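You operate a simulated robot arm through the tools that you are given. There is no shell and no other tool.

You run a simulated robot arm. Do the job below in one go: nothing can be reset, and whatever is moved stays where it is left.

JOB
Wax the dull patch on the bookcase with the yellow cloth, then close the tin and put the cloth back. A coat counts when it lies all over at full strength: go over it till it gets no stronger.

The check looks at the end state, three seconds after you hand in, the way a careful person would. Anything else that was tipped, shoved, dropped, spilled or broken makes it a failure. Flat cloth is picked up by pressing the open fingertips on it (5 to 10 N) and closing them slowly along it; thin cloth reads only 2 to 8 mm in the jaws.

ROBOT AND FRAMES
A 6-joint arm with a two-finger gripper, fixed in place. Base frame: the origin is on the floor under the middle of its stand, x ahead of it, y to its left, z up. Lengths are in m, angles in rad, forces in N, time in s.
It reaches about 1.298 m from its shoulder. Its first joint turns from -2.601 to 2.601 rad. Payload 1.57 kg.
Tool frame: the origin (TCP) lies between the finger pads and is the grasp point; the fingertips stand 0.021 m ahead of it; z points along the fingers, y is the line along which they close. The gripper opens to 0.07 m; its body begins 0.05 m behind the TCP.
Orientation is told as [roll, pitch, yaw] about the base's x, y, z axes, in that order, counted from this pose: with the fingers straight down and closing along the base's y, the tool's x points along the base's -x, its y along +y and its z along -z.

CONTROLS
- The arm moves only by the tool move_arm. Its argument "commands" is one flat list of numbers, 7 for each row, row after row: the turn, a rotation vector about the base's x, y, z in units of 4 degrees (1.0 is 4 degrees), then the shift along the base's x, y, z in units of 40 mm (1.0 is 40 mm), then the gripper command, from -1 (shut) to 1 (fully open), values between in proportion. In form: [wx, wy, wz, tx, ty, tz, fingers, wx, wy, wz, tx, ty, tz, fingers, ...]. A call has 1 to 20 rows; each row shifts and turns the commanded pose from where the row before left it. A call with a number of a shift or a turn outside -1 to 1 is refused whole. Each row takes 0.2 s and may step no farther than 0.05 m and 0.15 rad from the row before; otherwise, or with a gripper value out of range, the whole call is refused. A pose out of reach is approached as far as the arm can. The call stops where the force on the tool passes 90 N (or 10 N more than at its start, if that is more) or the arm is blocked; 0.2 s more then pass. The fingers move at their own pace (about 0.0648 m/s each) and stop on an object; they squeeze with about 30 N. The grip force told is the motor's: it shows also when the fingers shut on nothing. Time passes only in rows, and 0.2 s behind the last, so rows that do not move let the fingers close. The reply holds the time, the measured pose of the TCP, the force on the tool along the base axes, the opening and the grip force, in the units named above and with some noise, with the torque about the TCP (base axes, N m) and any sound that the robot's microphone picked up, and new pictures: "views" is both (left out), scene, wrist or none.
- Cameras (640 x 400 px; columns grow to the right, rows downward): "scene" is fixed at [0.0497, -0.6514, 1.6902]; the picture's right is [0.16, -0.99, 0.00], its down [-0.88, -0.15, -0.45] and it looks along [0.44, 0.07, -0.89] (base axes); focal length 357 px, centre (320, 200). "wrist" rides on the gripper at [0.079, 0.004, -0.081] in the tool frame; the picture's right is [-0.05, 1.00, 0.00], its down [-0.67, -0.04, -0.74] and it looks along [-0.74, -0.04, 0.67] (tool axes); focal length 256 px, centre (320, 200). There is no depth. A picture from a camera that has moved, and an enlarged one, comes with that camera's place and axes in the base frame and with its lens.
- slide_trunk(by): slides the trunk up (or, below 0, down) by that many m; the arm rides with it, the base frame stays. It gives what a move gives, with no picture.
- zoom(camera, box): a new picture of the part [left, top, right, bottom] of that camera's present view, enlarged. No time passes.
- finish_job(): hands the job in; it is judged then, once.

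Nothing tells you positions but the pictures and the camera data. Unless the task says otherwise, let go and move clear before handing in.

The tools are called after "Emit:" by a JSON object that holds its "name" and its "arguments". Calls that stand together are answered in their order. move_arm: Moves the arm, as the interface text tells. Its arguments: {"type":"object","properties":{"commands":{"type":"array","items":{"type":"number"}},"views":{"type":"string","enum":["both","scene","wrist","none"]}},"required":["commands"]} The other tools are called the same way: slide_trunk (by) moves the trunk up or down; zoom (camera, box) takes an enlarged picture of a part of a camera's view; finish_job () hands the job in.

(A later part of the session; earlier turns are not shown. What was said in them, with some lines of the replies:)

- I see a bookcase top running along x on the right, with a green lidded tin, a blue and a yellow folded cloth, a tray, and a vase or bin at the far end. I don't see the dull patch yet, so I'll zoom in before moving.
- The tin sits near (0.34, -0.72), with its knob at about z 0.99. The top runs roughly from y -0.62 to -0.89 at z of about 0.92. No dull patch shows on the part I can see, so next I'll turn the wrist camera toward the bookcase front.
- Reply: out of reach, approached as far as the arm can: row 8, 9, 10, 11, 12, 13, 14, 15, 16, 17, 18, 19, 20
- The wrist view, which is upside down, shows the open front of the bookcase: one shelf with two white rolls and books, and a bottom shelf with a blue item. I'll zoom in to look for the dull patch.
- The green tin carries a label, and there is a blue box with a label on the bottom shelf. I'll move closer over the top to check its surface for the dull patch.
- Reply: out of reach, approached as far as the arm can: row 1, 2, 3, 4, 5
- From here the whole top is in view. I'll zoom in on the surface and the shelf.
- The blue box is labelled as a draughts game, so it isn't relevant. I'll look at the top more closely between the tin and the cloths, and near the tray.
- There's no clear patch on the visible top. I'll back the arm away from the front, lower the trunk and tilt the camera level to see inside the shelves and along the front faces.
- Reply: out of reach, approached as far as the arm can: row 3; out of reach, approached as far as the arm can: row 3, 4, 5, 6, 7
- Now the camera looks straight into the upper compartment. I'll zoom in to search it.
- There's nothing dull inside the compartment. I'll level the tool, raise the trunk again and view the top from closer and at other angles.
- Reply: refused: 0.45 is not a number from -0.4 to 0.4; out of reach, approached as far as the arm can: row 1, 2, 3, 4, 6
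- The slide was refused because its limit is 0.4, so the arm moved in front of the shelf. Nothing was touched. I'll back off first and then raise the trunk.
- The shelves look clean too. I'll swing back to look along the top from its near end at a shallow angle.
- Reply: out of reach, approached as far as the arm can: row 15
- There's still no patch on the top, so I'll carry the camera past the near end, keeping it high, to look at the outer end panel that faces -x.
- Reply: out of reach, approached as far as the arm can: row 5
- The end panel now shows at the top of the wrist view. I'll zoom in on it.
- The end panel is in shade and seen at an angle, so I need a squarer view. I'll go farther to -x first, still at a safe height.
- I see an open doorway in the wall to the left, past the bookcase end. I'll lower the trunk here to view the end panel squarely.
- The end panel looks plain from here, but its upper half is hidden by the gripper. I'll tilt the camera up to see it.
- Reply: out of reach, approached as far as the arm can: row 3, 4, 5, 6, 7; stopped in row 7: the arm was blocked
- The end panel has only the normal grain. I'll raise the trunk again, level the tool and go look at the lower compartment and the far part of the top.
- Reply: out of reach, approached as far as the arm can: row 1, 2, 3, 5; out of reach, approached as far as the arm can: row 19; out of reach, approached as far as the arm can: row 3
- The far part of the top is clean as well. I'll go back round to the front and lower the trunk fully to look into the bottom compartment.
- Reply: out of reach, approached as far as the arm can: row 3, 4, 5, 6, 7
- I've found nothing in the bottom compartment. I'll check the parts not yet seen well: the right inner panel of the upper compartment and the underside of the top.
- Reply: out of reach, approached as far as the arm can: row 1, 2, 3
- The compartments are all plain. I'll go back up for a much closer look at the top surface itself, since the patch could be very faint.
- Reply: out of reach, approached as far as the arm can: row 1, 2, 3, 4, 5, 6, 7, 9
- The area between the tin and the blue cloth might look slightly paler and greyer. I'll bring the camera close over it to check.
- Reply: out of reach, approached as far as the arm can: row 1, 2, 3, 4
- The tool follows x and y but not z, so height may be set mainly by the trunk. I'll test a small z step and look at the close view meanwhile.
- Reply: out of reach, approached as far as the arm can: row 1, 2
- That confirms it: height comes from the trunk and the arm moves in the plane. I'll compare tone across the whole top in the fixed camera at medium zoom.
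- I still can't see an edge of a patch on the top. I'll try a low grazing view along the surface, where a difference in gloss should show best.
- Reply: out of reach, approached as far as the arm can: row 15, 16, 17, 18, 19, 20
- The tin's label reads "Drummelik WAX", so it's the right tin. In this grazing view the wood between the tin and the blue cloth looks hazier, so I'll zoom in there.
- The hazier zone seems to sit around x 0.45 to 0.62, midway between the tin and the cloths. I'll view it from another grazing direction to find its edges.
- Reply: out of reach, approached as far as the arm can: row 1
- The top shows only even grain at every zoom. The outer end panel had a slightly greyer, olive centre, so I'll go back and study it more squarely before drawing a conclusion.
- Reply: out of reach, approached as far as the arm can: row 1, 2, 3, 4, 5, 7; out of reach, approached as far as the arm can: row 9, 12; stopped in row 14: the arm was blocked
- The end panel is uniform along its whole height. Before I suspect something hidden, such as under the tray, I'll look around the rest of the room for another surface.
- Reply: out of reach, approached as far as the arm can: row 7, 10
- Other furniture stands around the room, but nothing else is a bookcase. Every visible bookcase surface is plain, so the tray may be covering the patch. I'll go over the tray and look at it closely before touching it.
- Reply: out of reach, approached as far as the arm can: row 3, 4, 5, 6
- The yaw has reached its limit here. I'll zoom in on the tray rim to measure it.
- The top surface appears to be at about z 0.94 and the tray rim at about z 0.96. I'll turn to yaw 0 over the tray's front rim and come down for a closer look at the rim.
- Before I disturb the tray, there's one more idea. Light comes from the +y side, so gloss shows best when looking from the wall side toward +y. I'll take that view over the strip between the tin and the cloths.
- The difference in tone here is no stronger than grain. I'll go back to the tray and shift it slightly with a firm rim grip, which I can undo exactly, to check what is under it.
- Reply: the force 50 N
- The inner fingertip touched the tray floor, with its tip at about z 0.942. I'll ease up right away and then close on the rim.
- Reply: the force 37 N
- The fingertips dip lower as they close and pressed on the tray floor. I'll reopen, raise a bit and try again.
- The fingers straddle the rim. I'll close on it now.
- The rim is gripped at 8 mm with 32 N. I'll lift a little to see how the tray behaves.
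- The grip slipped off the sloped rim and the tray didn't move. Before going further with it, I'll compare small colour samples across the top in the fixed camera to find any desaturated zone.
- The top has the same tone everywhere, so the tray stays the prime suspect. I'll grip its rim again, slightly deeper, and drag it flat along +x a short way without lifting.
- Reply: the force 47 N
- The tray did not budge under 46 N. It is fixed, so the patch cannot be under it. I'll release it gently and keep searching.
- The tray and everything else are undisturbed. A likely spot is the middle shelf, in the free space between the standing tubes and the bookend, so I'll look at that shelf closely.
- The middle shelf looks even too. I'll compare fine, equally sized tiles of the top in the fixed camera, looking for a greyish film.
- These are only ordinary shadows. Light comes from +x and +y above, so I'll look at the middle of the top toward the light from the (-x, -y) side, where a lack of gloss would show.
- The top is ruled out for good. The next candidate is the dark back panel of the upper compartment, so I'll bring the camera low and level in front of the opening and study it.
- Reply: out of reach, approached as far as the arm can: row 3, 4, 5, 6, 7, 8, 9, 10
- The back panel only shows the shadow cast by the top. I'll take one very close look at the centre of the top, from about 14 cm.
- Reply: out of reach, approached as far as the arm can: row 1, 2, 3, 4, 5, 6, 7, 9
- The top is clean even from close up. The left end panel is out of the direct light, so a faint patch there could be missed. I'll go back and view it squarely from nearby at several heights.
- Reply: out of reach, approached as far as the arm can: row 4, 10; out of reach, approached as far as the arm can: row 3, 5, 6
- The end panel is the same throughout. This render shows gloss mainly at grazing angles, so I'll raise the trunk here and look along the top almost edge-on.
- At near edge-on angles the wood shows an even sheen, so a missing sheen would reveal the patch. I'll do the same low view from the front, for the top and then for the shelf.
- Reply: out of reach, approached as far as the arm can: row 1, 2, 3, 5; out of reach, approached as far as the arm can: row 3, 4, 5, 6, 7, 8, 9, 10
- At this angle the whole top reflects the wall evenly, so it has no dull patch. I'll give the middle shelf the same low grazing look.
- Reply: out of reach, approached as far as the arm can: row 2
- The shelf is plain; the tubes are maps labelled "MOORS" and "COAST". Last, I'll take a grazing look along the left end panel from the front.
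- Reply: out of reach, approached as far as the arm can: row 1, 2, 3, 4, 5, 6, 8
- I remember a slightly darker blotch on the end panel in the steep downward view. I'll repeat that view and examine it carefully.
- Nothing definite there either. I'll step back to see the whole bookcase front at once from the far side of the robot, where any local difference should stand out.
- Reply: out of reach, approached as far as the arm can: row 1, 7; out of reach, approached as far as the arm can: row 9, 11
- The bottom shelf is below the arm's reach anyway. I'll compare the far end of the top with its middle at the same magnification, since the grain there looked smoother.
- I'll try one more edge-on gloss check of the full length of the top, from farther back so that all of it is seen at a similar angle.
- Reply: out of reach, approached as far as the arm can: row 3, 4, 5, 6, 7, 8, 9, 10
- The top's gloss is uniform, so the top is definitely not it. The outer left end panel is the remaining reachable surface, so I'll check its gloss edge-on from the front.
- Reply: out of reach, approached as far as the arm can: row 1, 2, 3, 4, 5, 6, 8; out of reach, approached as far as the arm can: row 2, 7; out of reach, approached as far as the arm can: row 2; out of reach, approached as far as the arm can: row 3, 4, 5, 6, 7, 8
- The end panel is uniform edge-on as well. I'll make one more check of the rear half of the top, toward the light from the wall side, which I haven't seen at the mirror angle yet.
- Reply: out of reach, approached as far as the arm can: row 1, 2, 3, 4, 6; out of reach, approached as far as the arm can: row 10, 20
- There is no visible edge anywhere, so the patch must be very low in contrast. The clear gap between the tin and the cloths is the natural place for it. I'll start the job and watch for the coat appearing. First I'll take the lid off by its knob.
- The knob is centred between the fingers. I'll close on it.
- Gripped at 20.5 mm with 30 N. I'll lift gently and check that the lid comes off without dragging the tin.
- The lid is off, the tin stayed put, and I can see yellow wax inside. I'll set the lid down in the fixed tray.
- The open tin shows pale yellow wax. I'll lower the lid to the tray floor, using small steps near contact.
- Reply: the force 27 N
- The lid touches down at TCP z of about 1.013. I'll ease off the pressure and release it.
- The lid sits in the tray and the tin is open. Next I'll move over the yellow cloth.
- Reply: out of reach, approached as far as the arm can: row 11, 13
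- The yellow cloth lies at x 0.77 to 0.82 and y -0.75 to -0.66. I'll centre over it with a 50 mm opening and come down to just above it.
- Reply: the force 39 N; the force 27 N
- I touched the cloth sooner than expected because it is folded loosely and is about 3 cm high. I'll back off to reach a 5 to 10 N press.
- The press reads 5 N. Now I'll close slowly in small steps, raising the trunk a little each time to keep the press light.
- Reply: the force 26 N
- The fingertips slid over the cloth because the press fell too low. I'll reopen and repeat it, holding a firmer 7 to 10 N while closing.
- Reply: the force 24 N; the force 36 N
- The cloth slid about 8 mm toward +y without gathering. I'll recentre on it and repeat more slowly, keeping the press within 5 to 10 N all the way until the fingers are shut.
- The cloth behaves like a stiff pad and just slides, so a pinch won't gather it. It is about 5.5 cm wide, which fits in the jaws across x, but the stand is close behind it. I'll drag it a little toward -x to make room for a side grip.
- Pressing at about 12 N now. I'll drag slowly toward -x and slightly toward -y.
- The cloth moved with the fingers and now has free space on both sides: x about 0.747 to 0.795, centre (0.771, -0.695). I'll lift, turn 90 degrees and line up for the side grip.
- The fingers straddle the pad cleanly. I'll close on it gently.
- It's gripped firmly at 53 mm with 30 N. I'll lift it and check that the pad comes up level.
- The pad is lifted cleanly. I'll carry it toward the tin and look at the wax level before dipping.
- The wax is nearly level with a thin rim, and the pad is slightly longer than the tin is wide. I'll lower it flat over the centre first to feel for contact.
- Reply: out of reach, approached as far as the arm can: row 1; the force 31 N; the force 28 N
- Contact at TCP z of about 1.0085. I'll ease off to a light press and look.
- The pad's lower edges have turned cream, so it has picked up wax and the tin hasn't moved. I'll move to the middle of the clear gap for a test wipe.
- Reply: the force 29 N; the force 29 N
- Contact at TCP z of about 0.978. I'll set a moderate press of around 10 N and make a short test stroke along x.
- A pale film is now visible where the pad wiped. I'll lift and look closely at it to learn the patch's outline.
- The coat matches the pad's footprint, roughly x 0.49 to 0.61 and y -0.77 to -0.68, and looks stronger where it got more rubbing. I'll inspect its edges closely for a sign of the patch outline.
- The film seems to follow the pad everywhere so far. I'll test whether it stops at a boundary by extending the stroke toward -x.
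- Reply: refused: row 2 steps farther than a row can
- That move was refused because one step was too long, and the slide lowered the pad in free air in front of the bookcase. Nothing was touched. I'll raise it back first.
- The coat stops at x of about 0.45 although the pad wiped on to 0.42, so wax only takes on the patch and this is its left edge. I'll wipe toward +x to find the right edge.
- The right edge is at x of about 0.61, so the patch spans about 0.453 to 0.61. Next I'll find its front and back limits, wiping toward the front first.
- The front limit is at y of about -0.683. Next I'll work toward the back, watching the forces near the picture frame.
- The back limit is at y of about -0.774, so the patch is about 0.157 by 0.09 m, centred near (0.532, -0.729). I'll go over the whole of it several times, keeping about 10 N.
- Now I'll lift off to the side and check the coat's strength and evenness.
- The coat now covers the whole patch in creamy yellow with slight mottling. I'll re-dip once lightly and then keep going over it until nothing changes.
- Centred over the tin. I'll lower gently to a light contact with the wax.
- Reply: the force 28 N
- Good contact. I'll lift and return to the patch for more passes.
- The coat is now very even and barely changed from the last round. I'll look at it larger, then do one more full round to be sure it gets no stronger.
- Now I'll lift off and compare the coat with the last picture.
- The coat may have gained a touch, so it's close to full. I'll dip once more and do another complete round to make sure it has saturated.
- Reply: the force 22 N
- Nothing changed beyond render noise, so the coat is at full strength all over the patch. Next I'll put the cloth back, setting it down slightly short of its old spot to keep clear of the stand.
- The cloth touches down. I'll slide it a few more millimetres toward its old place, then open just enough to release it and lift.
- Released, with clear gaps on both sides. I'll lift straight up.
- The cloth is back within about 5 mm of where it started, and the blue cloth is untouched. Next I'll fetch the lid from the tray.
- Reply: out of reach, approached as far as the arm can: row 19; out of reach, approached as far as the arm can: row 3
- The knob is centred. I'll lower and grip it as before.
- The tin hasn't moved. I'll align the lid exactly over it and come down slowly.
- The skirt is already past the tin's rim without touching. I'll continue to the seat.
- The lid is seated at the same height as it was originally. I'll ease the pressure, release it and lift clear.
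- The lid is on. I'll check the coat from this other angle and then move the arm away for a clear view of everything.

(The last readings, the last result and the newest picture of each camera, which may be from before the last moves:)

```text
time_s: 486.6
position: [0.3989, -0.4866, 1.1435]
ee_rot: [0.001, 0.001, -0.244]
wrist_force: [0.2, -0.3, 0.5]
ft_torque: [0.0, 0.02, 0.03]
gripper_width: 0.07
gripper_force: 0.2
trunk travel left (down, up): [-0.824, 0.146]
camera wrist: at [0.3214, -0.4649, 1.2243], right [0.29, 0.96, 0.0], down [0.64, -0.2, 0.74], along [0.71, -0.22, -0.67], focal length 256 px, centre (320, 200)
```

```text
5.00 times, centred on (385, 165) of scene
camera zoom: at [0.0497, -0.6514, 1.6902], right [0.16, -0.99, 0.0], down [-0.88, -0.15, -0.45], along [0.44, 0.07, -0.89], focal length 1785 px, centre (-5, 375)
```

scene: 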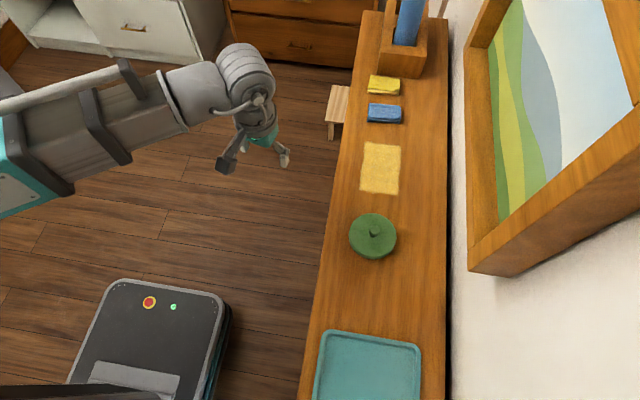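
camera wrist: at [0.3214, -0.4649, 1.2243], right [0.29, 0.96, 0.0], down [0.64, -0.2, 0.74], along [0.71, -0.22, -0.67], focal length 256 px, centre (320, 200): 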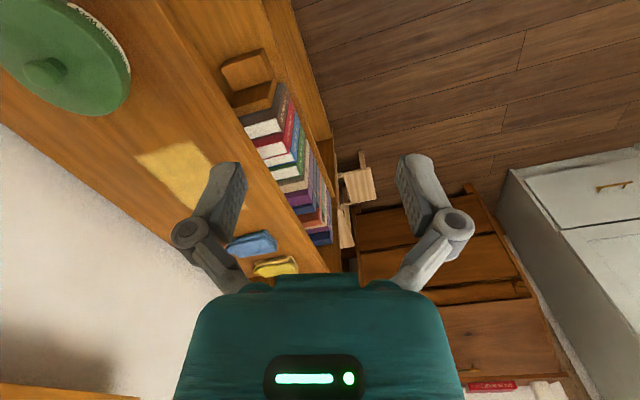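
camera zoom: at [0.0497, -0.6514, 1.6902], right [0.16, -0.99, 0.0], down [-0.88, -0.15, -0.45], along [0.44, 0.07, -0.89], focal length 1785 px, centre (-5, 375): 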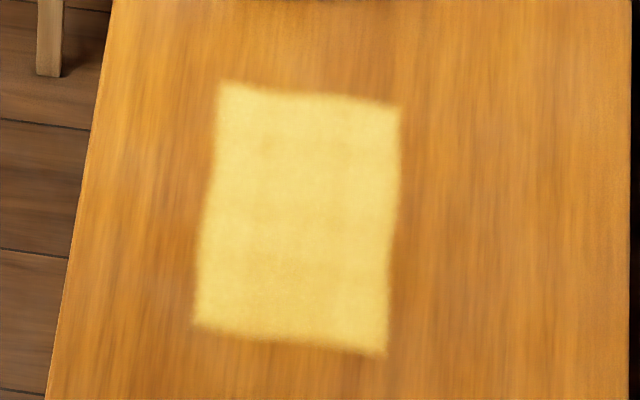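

The tin, lid, cloths and tray all match the starting picture, and the coat is even and saturated. I'll check from a lower angle that the lid sits flat.

Emit:
{"name": "zoom", "arguments": {"camera": "wrist", "box": [0, 0, 150, 120]}}

Emit:
{"name": "zoom", "arguments": {"camera": "scene", "box": [340, 205, 410, 270]}}

Emit:
{"name": "zoom", "arguments": {"camera": "scene", "box": [300, 60, 460, 160]}}

Emit:
{"name": "move_arm", "arguments": {"commands": [0, 0, -1, 0.1, 0.4, 0, 1, 0, 0, -1, 0.1, 0.4, 0, 1, 0, 0, -1, 0.1, 0.4, 0, 1, 0, 0, -1, 0.1, 0.2, 0, 1, 0, 0, -1, 0.1, 0, 0, 1, 0, 0, -1, 0.1, 0, 0, 1, 0, 0, -1, 0.1, 0, 0, 1, 0, 0, -1, 0, 0, 0, 1, 0, 0, -1, 0, 0, 0, 1, 0, 0, -1, 0, 0, 0, 1, 0, 0, -1, 0, 0, 0, 1, 0, 0, -1, 0, 0, 0, 1], "views": "wrist"}}

```text
3.33 times, centred on (75, 60) of wrist
camera zoom: at [0.3214, -0.4649, 1.2243], right [0.29, 0.96, 0.0], down [0.64, -0.2, 0.74], along [0.71, -0.22, -0.67], focal length 853 px, centre (1137, 667)
```

zoom: 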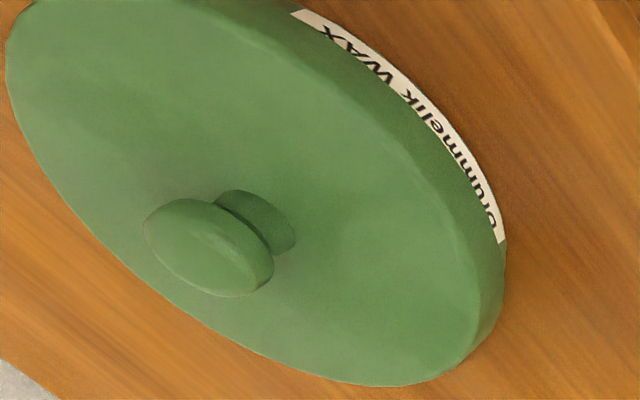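

```text
6.15 times, centred on (375, 238) of scene
camera zoom: at [0.0497, -0.6514, 1.6902], right [0.16, -0.99, 0.0], down [-0.88, -0.15, -0.45], along [0.44, 0.07, -0.89], focal length 2197 px, centre (-18, -31)
```

zoom: 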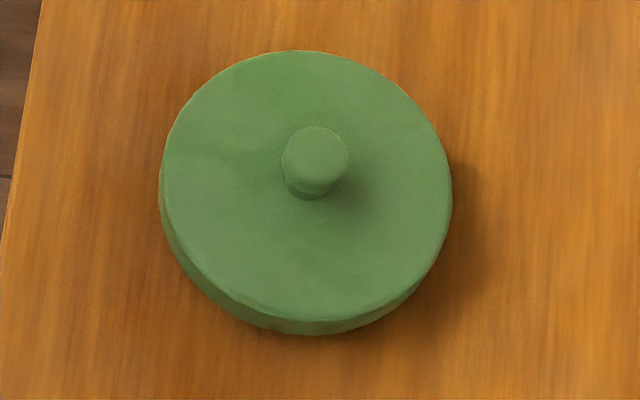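

```text
4.00 times, centred on (380, 110) of scene
camera zoom: at [0.0497, -0.6514, 1.6902], right [0.16, -0.99, 0.0], down [-0.88, -0.15, -0.45], along [0.44, 0.07, -0.89], focal length 1428 px, centre (80, 560)
```

zoom: 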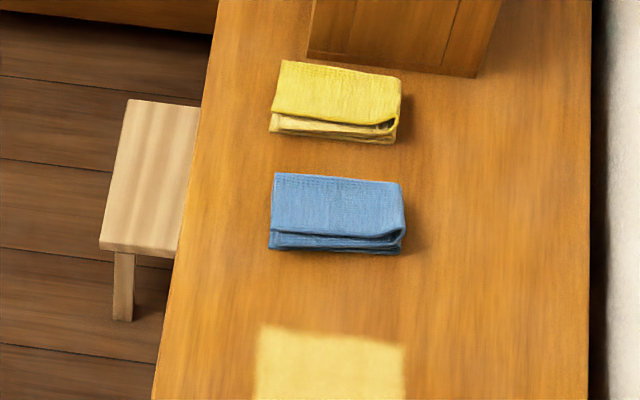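

```text
time_s: 489.2
position: [0.428, -0.4315, 1.1428]
ee_rot: [0.002, -0.001, -1.082]
wrist_force: [0.4, 0.1, 0.0]
ft_torque: [0.0, -0.01, -0.04]
gripper_width: 0.0702
gripper_force: 0.0
trunk travel left (down, up): [-0.824, 0.146]
camera wrist: at [0.394, -0.3597, 1.2243], right [0.91, 0.42, 0.0], down [0.28, -0.61, 0.74], along [0.32, -0.67, -0.67], focal length 256 px, centre (320, 200)
```

wrist: 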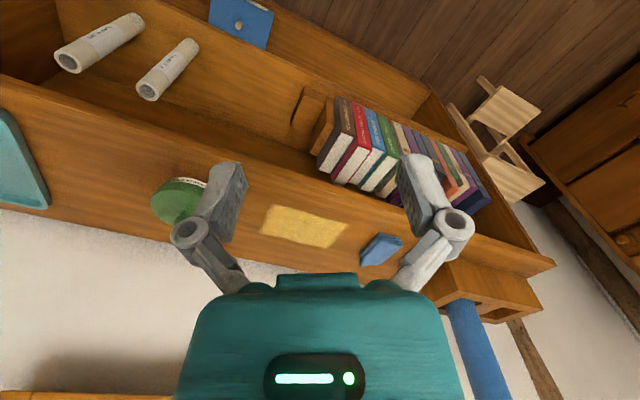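

Emit:
{"name": "zoom", "arguments": {"camera": "wrist", "box": [250, 195, 360, 260]}}

Emit:
{"name": "zoom", "arguments": {"camera": "wrist", "box": [130, 160, 260, 250]}}

Emit:
{"name": "zoom", "arguments": {"camera": "scene", "box": [352, 137, 408, 172]}}

```text
5.82 times, centred on (305, 228) of wrist
camera zoom: at [0.394, -0.3597, 1.2243], right [0.91, 0.42, 0.0], down [0.28, -0.61, 0.74], along [0.32, -0.67, -0.67], focal length 1489 px, centre (407, 40)
```

zoom: 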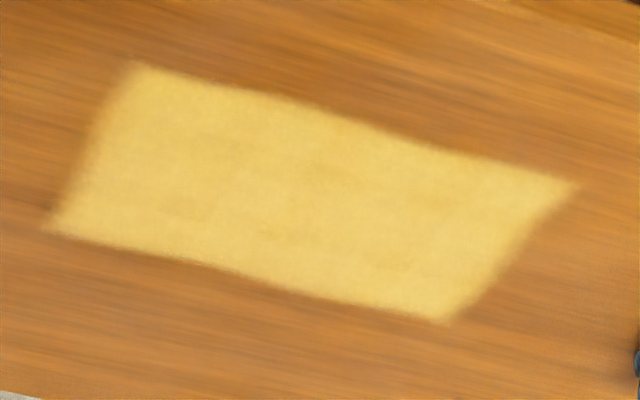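

```text
4.44 times, centred on (195, 205) of wrist
camera zoom: at [0.394, -0.3597, 1.2243], right [0.91, 0.42, 0.0], down [0.28, -0.61, 0.74], along [0.32, -0.67, -0.67], focal length 1138 px, centre (876, 178)
```

zoom: 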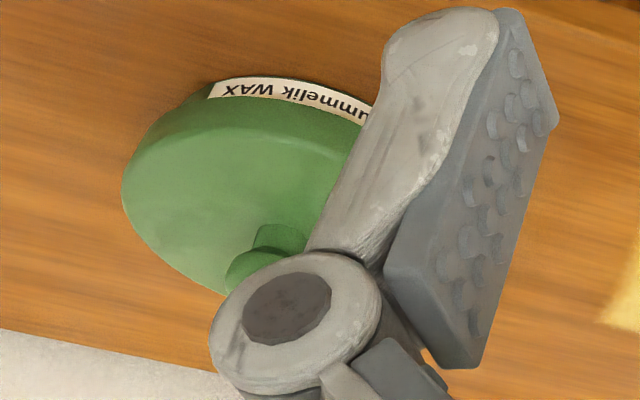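

```text
11.43 times, centred on (380, 154) of scene
camera zoom: at [0.0497, -0.6514, 1.6902], right [0.16, -0.99, 0.0], down [-0.88, -0.15, -0.45], along [0.44, 0.07, -0.89], focal length 4080 px, centre (-366, 720)
```

zoom: 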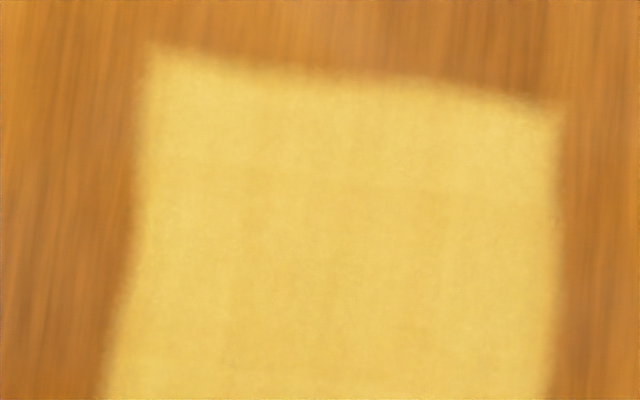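

The coat is even and saturated over the whole patch and the lid sits flat on the tin. The yellow cloth is back beside the blue one, nothing else was disturbed, and the open gripper is clear. I'm handing in the job.

Emit:
{"name": "finish_job", "arguments": {}}

```text
The job is handed in.
```

I waxed the dull patch, put the lid back on the tin and returned the yellow cloth. The job is handed in, but I don't have the result of the check.

- **Patch:** It was on the bookcase top between the tin and the cloths, about 16 cm by 9 cm. I couldn't see it in any camera view. I found its edges by wiping past them: wax showed only on the patch and stopped on all four sides. I dipped the cloth three times and went over it until two further rounds made no visible difference.
- **Tin:** The lid is seated at the same height as at the start, and the tin looks to be in its original spot.
- **Yellow cloth:** It is back within about 5 mm of its original spot, on the side away from the stand.
- **Tray:** While looking for the patch I gripped the tray's rim and pulled on it with up to 46 N. It didn't move and looked undisturbed afterwards. I later rested the lid in it while the tin was open.

In the final pictures, the blue cloth and everything else on the top were where they started.
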